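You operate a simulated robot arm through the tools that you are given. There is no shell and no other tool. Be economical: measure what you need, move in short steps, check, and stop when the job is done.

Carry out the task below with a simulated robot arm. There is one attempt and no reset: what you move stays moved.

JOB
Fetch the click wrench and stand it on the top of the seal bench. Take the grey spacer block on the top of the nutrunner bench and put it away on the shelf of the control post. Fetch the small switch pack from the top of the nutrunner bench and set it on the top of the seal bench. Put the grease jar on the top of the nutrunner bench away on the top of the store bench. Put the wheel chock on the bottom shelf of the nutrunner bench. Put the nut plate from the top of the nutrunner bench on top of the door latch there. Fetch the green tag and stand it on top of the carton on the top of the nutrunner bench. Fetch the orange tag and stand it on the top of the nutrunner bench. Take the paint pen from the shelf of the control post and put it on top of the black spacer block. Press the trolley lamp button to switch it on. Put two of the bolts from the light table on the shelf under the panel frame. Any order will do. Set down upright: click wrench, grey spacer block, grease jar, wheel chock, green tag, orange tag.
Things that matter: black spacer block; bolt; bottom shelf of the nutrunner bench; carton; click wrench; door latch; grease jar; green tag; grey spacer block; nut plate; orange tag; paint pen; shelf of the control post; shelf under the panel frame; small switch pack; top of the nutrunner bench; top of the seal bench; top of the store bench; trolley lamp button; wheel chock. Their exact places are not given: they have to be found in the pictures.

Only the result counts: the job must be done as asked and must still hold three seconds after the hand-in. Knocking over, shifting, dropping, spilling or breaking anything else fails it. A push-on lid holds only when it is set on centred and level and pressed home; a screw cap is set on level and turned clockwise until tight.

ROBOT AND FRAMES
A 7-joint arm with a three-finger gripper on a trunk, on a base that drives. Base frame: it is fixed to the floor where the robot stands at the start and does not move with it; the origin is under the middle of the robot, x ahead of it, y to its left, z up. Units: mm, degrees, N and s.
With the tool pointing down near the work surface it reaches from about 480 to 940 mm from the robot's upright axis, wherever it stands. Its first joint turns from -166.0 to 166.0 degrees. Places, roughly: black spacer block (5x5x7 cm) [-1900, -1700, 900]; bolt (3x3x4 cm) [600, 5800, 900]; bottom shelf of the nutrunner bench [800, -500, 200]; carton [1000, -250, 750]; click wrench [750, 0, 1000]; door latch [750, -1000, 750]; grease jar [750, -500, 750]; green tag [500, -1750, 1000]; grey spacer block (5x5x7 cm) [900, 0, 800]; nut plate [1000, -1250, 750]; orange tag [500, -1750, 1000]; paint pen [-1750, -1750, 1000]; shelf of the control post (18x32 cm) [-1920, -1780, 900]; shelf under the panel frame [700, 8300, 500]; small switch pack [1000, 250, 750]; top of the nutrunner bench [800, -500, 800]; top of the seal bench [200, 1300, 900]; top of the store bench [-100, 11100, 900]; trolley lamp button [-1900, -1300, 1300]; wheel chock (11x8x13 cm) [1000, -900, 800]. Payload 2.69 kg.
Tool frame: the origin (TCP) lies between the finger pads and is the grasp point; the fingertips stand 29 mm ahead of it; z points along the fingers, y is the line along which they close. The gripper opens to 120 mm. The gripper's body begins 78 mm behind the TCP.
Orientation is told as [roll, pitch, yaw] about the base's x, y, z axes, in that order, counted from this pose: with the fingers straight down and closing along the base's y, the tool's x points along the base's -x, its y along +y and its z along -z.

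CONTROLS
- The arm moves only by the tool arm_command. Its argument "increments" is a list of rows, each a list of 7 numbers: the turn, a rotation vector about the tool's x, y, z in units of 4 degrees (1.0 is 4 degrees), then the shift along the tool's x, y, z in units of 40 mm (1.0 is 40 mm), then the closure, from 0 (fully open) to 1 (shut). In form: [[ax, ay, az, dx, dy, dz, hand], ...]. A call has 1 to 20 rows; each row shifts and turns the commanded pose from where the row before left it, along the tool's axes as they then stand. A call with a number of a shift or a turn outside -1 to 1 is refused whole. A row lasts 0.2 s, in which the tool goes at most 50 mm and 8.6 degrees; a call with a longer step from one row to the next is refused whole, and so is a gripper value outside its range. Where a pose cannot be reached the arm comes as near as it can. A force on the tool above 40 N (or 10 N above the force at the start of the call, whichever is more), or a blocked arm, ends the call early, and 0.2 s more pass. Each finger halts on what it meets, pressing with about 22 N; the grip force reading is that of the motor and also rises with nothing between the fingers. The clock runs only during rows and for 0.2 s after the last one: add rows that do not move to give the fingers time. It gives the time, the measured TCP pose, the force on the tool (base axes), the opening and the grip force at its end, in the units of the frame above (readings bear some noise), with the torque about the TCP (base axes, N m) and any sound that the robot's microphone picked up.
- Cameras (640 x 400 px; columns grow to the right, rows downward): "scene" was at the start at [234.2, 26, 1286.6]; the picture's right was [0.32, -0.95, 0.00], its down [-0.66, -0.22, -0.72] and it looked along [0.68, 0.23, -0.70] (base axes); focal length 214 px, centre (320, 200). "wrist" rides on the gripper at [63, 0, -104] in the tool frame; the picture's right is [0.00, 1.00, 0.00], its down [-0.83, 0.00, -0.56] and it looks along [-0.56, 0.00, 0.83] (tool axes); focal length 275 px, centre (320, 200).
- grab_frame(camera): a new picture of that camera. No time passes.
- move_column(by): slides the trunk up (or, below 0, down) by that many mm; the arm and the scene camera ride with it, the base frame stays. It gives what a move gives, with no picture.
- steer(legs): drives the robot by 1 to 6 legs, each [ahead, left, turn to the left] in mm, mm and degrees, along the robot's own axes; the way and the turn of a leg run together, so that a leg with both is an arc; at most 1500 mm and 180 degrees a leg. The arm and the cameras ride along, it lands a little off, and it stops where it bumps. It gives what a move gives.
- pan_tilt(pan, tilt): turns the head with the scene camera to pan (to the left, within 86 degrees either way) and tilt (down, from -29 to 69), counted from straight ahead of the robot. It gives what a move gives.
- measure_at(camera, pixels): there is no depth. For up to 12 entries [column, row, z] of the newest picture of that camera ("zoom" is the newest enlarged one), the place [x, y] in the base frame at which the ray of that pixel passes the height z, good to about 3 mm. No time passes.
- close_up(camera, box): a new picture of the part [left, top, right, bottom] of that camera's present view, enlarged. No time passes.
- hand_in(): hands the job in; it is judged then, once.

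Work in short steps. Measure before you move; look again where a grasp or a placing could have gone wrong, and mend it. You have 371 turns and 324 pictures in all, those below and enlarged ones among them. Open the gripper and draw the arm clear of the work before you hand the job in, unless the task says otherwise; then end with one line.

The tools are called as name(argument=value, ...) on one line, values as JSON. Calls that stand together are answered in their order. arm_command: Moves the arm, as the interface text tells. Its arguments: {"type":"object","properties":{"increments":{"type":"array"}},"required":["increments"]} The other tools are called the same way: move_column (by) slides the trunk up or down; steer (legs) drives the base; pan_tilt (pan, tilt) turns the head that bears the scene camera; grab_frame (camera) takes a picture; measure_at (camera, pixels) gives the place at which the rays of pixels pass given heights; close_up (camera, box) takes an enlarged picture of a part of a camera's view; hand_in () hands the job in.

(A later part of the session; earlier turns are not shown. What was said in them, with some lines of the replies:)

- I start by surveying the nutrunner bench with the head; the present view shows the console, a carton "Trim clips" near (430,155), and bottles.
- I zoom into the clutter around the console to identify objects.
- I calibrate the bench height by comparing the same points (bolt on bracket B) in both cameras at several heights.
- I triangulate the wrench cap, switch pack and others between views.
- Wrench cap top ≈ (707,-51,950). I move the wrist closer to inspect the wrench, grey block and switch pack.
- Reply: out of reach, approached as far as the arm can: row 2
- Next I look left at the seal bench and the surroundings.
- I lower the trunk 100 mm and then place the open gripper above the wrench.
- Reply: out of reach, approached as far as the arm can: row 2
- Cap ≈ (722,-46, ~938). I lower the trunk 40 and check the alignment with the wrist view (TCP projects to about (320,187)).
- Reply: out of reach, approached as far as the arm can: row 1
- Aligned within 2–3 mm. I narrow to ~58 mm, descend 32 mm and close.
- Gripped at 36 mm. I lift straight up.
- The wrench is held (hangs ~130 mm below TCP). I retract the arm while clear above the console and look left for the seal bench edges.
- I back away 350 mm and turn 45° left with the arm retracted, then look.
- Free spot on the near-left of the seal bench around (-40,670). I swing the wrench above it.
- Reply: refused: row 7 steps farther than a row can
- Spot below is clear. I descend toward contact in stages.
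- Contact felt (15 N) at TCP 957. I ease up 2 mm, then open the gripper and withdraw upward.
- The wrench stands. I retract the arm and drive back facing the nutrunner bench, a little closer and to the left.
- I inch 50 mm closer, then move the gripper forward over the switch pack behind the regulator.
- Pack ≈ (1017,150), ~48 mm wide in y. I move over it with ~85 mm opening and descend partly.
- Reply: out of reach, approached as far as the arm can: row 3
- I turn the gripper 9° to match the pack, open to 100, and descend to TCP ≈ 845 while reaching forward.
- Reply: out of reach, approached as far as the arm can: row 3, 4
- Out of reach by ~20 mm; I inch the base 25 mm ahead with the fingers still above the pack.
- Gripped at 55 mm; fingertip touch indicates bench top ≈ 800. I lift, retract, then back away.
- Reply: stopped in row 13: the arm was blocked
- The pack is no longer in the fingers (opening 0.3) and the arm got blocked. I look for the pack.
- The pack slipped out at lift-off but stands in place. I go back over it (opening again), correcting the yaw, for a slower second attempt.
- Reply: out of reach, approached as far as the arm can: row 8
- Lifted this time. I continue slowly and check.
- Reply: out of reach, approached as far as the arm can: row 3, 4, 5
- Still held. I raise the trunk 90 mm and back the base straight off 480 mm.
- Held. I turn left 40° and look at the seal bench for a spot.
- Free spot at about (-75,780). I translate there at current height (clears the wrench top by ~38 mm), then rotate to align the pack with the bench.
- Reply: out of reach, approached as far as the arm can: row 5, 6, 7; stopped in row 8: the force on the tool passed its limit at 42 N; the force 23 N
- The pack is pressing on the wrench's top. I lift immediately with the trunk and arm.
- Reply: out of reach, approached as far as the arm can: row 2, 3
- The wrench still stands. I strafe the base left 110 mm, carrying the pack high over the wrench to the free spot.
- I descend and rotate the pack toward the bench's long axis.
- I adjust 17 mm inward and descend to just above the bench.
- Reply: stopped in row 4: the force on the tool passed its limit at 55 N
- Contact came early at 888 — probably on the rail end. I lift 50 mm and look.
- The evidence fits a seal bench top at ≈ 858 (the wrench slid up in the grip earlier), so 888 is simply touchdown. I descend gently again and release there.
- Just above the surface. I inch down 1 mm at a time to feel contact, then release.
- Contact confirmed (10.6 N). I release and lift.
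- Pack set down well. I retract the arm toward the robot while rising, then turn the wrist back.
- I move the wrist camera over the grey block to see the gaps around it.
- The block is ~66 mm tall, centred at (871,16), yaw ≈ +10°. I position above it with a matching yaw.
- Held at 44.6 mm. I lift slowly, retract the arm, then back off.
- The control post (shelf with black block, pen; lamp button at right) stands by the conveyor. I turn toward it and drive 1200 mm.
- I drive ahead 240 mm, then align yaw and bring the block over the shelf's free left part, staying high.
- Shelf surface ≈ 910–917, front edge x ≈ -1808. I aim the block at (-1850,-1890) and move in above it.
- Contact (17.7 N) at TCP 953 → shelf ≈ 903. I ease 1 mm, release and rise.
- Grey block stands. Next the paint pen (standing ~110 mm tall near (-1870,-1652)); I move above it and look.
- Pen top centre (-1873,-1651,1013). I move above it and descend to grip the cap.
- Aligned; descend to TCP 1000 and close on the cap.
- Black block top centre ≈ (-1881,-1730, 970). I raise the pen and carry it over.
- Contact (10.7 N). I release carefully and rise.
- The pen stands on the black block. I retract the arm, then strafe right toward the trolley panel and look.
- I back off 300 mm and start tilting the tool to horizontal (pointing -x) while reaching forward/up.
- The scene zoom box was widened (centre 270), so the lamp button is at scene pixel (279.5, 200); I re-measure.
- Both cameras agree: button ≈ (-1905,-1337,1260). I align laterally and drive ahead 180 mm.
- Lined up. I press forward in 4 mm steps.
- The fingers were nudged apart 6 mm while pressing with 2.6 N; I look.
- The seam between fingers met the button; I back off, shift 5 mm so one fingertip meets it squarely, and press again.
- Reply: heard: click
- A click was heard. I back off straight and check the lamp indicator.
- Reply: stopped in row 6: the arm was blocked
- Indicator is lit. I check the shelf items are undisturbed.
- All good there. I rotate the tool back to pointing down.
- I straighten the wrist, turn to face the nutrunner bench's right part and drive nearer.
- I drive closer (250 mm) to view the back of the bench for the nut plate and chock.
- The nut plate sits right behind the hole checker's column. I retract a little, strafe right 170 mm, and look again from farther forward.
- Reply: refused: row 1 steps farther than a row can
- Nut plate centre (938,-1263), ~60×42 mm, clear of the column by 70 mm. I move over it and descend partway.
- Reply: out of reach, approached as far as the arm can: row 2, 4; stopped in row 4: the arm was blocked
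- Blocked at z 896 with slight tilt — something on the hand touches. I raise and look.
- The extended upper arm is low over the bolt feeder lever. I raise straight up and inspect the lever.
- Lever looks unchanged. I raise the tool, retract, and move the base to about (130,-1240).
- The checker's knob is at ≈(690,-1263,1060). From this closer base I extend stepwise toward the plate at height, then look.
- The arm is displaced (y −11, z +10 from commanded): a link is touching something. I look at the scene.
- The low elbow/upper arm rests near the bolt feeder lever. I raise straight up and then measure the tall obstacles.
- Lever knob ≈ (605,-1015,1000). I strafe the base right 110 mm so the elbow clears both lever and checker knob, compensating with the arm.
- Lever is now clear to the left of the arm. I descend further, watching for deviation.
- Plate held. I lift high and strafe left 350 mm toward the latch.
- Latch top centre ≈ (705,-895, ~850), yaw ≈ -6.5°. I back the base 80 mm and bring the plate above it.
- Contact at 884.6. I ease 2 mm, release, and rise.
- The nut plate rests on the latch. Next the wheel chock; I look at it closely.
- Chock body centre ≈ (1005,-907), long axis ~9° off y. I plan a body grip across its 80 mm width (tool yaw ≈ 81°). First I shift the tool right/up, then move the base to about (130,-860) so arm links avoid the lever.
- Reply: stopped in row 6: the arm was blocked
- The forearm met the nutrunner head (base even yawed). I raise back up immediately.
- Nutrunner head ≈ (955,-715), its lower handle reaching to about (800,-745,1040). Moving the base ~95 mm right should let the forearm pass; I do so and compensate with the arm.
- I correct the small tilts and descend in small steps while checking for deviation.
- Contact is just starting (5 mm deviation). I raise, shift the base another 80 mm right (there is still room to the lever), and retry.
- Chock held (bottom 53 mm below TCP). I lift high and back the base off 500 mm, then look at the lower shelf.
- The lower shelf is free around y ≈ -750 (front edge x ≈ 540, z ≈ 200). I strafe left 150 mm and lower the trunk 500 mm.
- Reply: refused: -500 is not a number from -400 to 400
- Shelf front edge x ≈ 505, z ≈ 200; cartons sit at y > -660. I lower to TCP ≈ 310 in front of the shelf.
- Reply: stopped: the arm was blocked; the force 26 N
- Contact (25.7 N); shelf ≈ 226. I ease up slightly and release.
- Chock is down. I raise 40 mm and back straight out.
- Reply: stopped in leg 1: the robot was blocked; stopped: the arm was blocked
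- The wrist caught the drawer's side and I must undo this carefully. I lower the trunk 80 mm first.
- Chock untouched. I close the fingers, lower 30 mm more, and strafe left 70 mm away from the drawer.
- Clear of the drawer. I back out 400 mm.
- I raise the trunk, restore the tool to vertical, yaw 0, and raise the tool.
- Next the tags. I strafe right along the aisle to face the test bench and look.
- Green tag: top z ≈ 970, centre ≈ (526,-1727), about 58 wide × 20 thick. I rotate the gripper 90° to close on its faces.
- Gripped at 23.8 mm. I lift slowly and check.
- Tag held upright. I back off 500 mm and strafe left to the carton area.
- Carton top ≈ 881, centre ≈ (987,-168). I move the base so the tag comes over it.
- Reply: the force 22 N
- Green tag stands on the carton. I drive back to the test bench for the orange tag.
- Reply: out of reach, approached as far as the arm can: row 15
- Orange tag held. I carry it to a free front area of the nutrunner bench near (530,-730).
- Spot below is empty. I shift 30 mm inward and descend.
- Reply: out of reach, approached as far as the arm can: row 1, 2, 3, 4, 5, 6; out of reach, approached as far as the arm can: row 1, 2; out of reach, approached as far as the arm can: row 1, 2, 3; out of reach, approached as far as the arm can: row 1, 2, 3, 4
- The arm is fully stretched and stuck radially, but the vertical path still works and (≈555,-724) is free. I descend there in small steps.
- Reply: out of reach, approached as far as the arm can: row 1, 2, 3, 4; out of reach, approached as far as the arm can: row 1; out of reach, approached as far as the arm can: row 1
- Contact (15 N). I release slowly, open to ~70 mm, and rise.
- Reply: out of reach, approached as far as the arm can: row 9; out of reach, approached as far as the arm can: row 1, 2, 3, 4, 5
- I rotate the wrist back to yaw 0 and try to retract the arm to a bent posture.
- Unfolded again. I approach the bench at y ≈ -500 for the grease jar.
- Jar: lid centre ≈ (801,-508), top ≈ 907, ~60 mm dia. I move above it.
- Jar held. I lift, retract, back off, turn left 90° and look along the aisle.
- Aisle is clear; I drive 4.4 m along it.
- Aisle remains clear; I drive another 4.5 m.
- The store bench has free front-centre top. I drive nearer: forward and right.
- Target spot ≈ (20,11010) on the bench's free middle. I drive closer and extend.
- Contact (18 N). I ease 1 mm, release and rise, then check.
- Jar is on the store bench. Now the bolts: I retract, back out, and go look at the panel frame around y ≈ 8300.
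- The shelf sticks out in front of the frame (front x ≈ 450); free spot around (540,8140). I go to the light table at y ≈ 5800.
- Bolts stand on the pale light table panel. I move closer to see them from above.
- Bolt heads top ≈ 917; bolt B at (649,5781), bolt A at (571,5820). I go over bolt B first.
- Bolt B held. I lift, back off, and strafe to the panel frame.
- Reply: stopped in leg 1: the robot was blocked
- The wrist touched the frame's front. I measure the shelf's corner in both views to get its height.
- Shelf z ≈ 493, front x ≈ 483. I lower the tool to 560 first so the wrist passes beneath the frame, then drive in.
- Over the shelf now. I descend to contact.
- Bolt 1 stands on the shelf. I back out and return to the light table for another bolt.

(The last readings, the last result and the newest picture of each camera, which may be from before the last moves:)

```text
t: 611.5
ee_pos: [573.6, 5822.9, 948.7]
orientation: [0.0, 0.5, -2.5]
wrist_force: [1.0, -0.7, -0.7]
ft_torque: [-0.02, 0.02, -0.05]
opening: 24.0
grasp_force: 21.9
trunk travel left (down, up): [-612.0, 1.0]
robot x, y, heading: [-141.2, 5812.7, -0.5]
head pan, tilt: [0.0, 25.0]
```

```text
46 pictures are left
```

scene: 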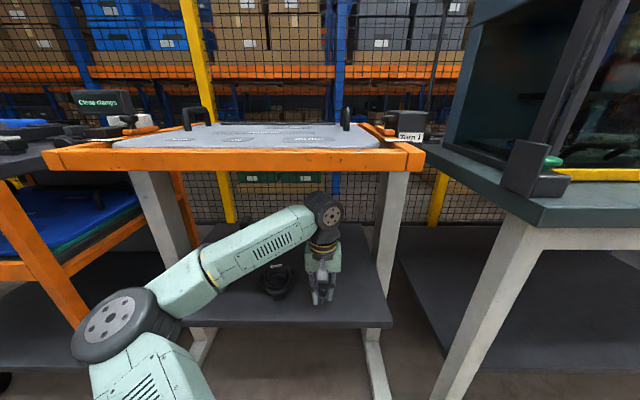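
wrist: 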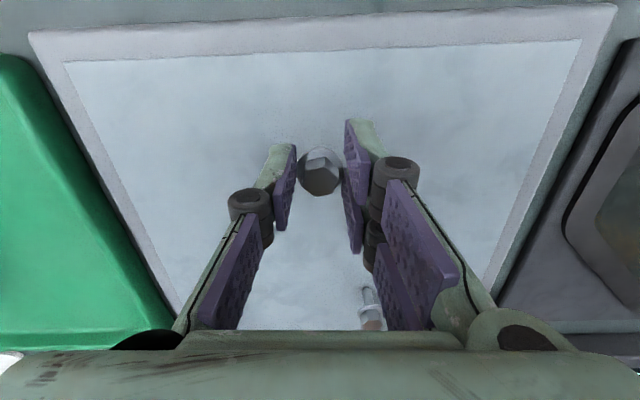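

arm_command(increments=[[0, 0, 0, 0, 0, -0.8, 1], [0, 0, 0, 0, 0, -0.9, 1], [0, 0, 0, 0.6, 0, -0.9, 1], [0, 0, 0, 0.9, 0, -0.4, 1], [0, 0, 0, 0, 0, 0, 1]])

steer(legs=[[-350, 0, 0.6], [0, 1300, 0], [0, 955, 0]])

move_column(by=-370)

arm_command(increments=[[0, 0, 0, 0, 0, 0.8, 1], [0, 0, 0, 0, 0, 0.9, 1], [0, 0, 0, 0, 0, 0.9, 1], [0, 0, 0, 0, 0, 0.8, 1], [0, 0, 0, 0, 0, 0, 1]])

grab_frame(camera="scene")

```text
t: 612.7
ee_pos: [514.3, 5823.7, 1069.3]
orientation: [0.0, 0.5, -2.4]
wrist_force: [-0.3, 0.2, 0.0]
ft_torque: [0.02, 0.02, -0.01]
opening: 24.1
grasp_force: 21.8
trunk travel left (down, up): [-612.0, 1.0]
robot x, y, heading: [-146.0, 5808.7, -0.3]
head pan, tilt: [0.0, 25.0]
```

```text
t: 632.2
ee_pos: [163.7, 8079.6, 1068.8]
orientation: [0.0, 0.5, -2.2]
wrist_force: [-0.8, -0.1, -0.1]
ft_torque: [-0.02, -0.01, 0.0]
opening: 24.1
grasp_force: 22.4
trunk travel left (down, up): [-612.0, 1.0]
robot x, y, heading: [-496.7, 8062.1, 0.1]
head pan, tilt: [0.0, 25.0]
```

```text
t: 635.8
ee_pos: [163.4, 8080.7, 699.7]
orientation: [0.1, 0.5, -2.1]
wrist_force: [0.5, 0.1, -0.5]
ft_torque: [-0.01, -0.04, 0.02]
opening: 23.8
grasp_force: 22.2
trunk travel left (down, up): [-242.0, 371.0]
robot x, y, heading: [-493.6, 8059.3, -0.3]
head pan, tilt: [0.0, 25.0]
```

```text
t: 637.0
ee_pos: [162.4, 8080.2, 563.2]
orientation: [0.0, 0.6, -2.2]
wrist_force: [-0.4, -0.3, 0.3]
ft_torque: [0.01, 0.0, -0.02]
opening: 24.1
grasp_force: 22.0
trunk travel left (down, up): [-242.0, 371.0]
robot x, y, heading: [-494.0, 8060.9, -0.2]
head pan, tilt: [0.0, 25.0]
```

```text
45 pictures are left
```

scene: 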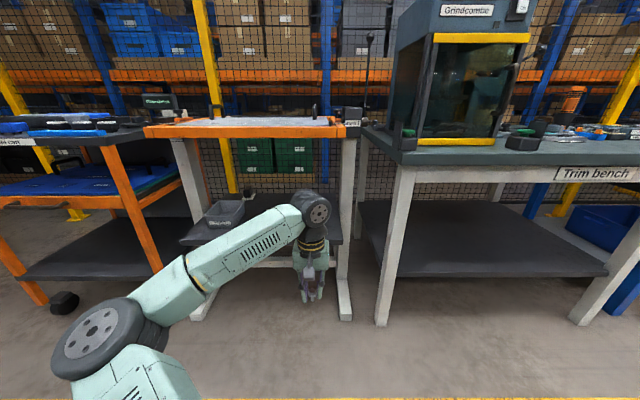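

I shift 20 mm right for clearance from the first bolt and drive in.

arm_command(increments=[[0, 0, 0, 0, -0.5, 0, 1], [0, 0, 0, 0, 0, 0, 1]])

steer(legs=[[362, 0, 0]])

grab_frame(camera="wrist")

```text
t: 637.6
ee_pos: [161.1, 8059.6, 563.4]
orientation: [0.0, 0.4, -2.2]
wrist_force: [-0.3, -0.1, -1.0]
ft_torque: [-0.03, 0.01, -0.03]
opening: 23.7
grasp_force: 21.9
trunk travel left (down, up): [-242.0, 371.0]
robot x, y, heading: [-494.8, 8059.2, -0.1]
head pan, tilt: [0.0, 25.0]
```

```text
t: 640.0
ee_pos: [530.4, 8057.7, 564.6]
orientation: [0.1, 0.5, -2.2]
wrist_force: [-0.7, 0.5, -0.4]
ft_torque: [0.0, -0.01, 0.01]
opening: 24.1
grasp_force: 22.2
trunk travel left (down, up): [-242.0, 371.0]
robot x, y, heading: [-129.0, 8057.5, -0.1]
head pan, tilt: [0.0, 25.0]
```

```text
44 pictures are left
```

wrist: 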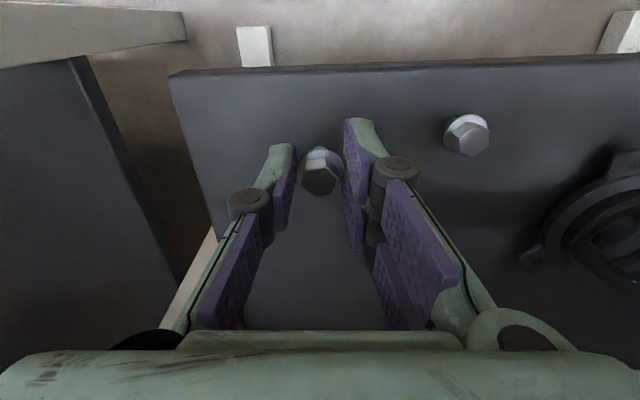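

First bolt stands at right (466,135). I descend the second to contact.

arm_command(increments=[[0, 0, 0, 0, 0, 0.35, 1], [0, 0, 0, 0, 0, 0.3, 1], [0, 0, 0, 0, 0, 0.1, 1], [0, 0, 0, 0, 0, 0.06, 1], [0, 0, 0, 0, 0, 0.06, 1], [0, 0, 0, 0, 0, 0, 1]])

```text
t: 641.4
ee_pos: [529.8, 8058.4, 530.5]
orientation: [0.1, 0.3, -2.2]
wrist_force: [0.5, -0.8, 17.4]
ft_torque: [-0.01, -0.08, 0.0]
opening: 23.9
grasp_force: 22.1
trunk travel left (down, up): [-242.0, 371.0]
robot x, y, heading: [-126.0, 8060.0, -0.5]
head pan, tilt: [0.0, 25.0]
```

arm_command(increments=[[0, 0, 0, 0, 0, -0.02, 1], [0, 0, 0, 0, 0, 0, 0.78], [0, 0, 0, 0, 0, 0, 0.75], [0, 0, 0, 0, 0, 0, 0.7], [0, 0, 0, 0, 0, 0, 0.6], [0, 0, 0, 0, 0, 0, 0.52], [0, 0, 0, 0, 0, 0, 0.52], [0, 0, 0, 0, 0, -0.4, 0.52], [0, 0, 0, 0, 0, -0.5, 0.52]])

grab_frame(camera="wrist")

close_up(camera="scene", box=[220, 220, 400, 330])

```text
t: 643.4
ee_pos: [528.0, 8058.0, 565.9]
orientation: [0.0, 0.5, -2.2]
wrist_force: [0.6, -0.4, 0.0]
ft_torque: [0.02, 0.0, 0.02]
opening: 57.6
grasp_force: 0.0
trunk travel left (down, up): [-242.0, 371.0]
robot x, y, heading: [-129.0, 8060.9, -0.1]
head pan, tilt: [0.0, 25.0]
```

```text
43 pictures are left
```

wrist: 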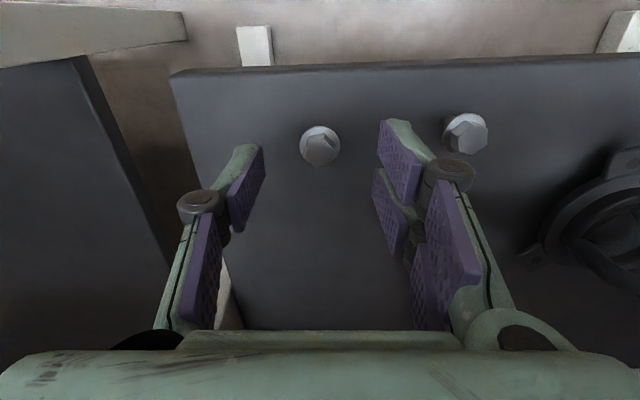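

```text
3.56 times, centred on (310, 275) of scene
```

zoom: 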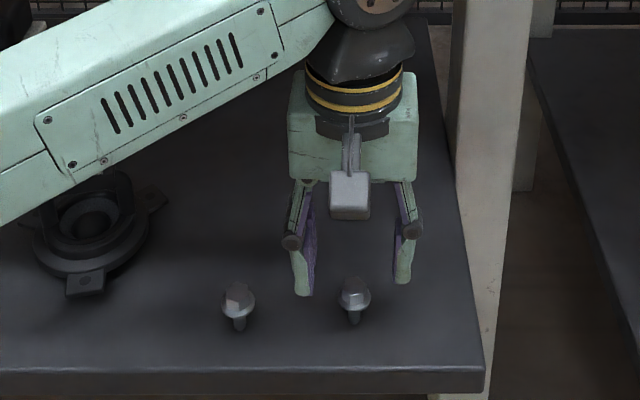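

Both bolts stand on the shelf. I back out clear, raise, and open the gripper before handing in.

steer(legs=[[-400, 0, 0]])

arm_command(increments=[[0, 0, 0, 0, 0, -0.8, 0.2], [0, 0, 0, 0, 0, -0.8, 0], [0, 0, 0, 0, 0, 0, 0], [0, 0, 0, 0, 0, 0, 0]])

grab_frame(camera="scene")

```text
t: 645.9
ee_pos: [128.8, 8058.2, 565.9]
orientation: [0.0, 0.4, -2.2]
wrist_force: [0.2, -0.4, -0.5]
ft_torque: [0.01, -0.03, 0.02]
opening: 57.6
grasp_force: 0.2
trunk travel left (down, up): [-242.0, 371.0]
robot x, y, heading: [-529.2, 8058.8, -0.1]
head pan, tilt: [0.0, 25.0]
```

```text
t: 646.9
ee_pos: [128.9, 8058.9, 629.1]
orientation: [0.1, 0.5, -2.3]
wrist_force: [0.0, 0.5, 0.4]
ft_torque: [0.0, 0.01, 0.02]
opening: 119.8
grasp_force: 0.0
trunk travel left (down, up): [-242.0, 371.0]
robot x, y, heading: [-527.8, 8060.1, -0.0]
head pan, tilt: [0.0, 25.0]
```

```text
41 pictures are left
```

scene: 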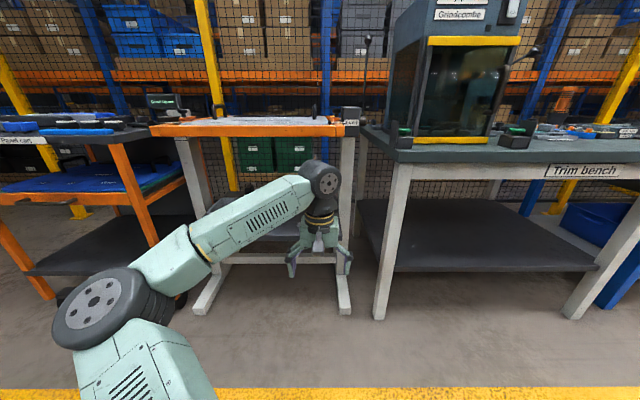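

The arm is clear and the gripper is open; all items have been placed and checked, so I hand in.

hand_in()

```text
The job is handed in.
```

I did every part of the job and handed it in; the pictures show each item where you asked and standing where it had to, but no result has come back. On the nutrunner bench the arm pushed against the nutrunner head, probably the bolt feeder lever, and the drawer side, and it touched the panel frame once; nothing looked moved in the pictures afterwards.
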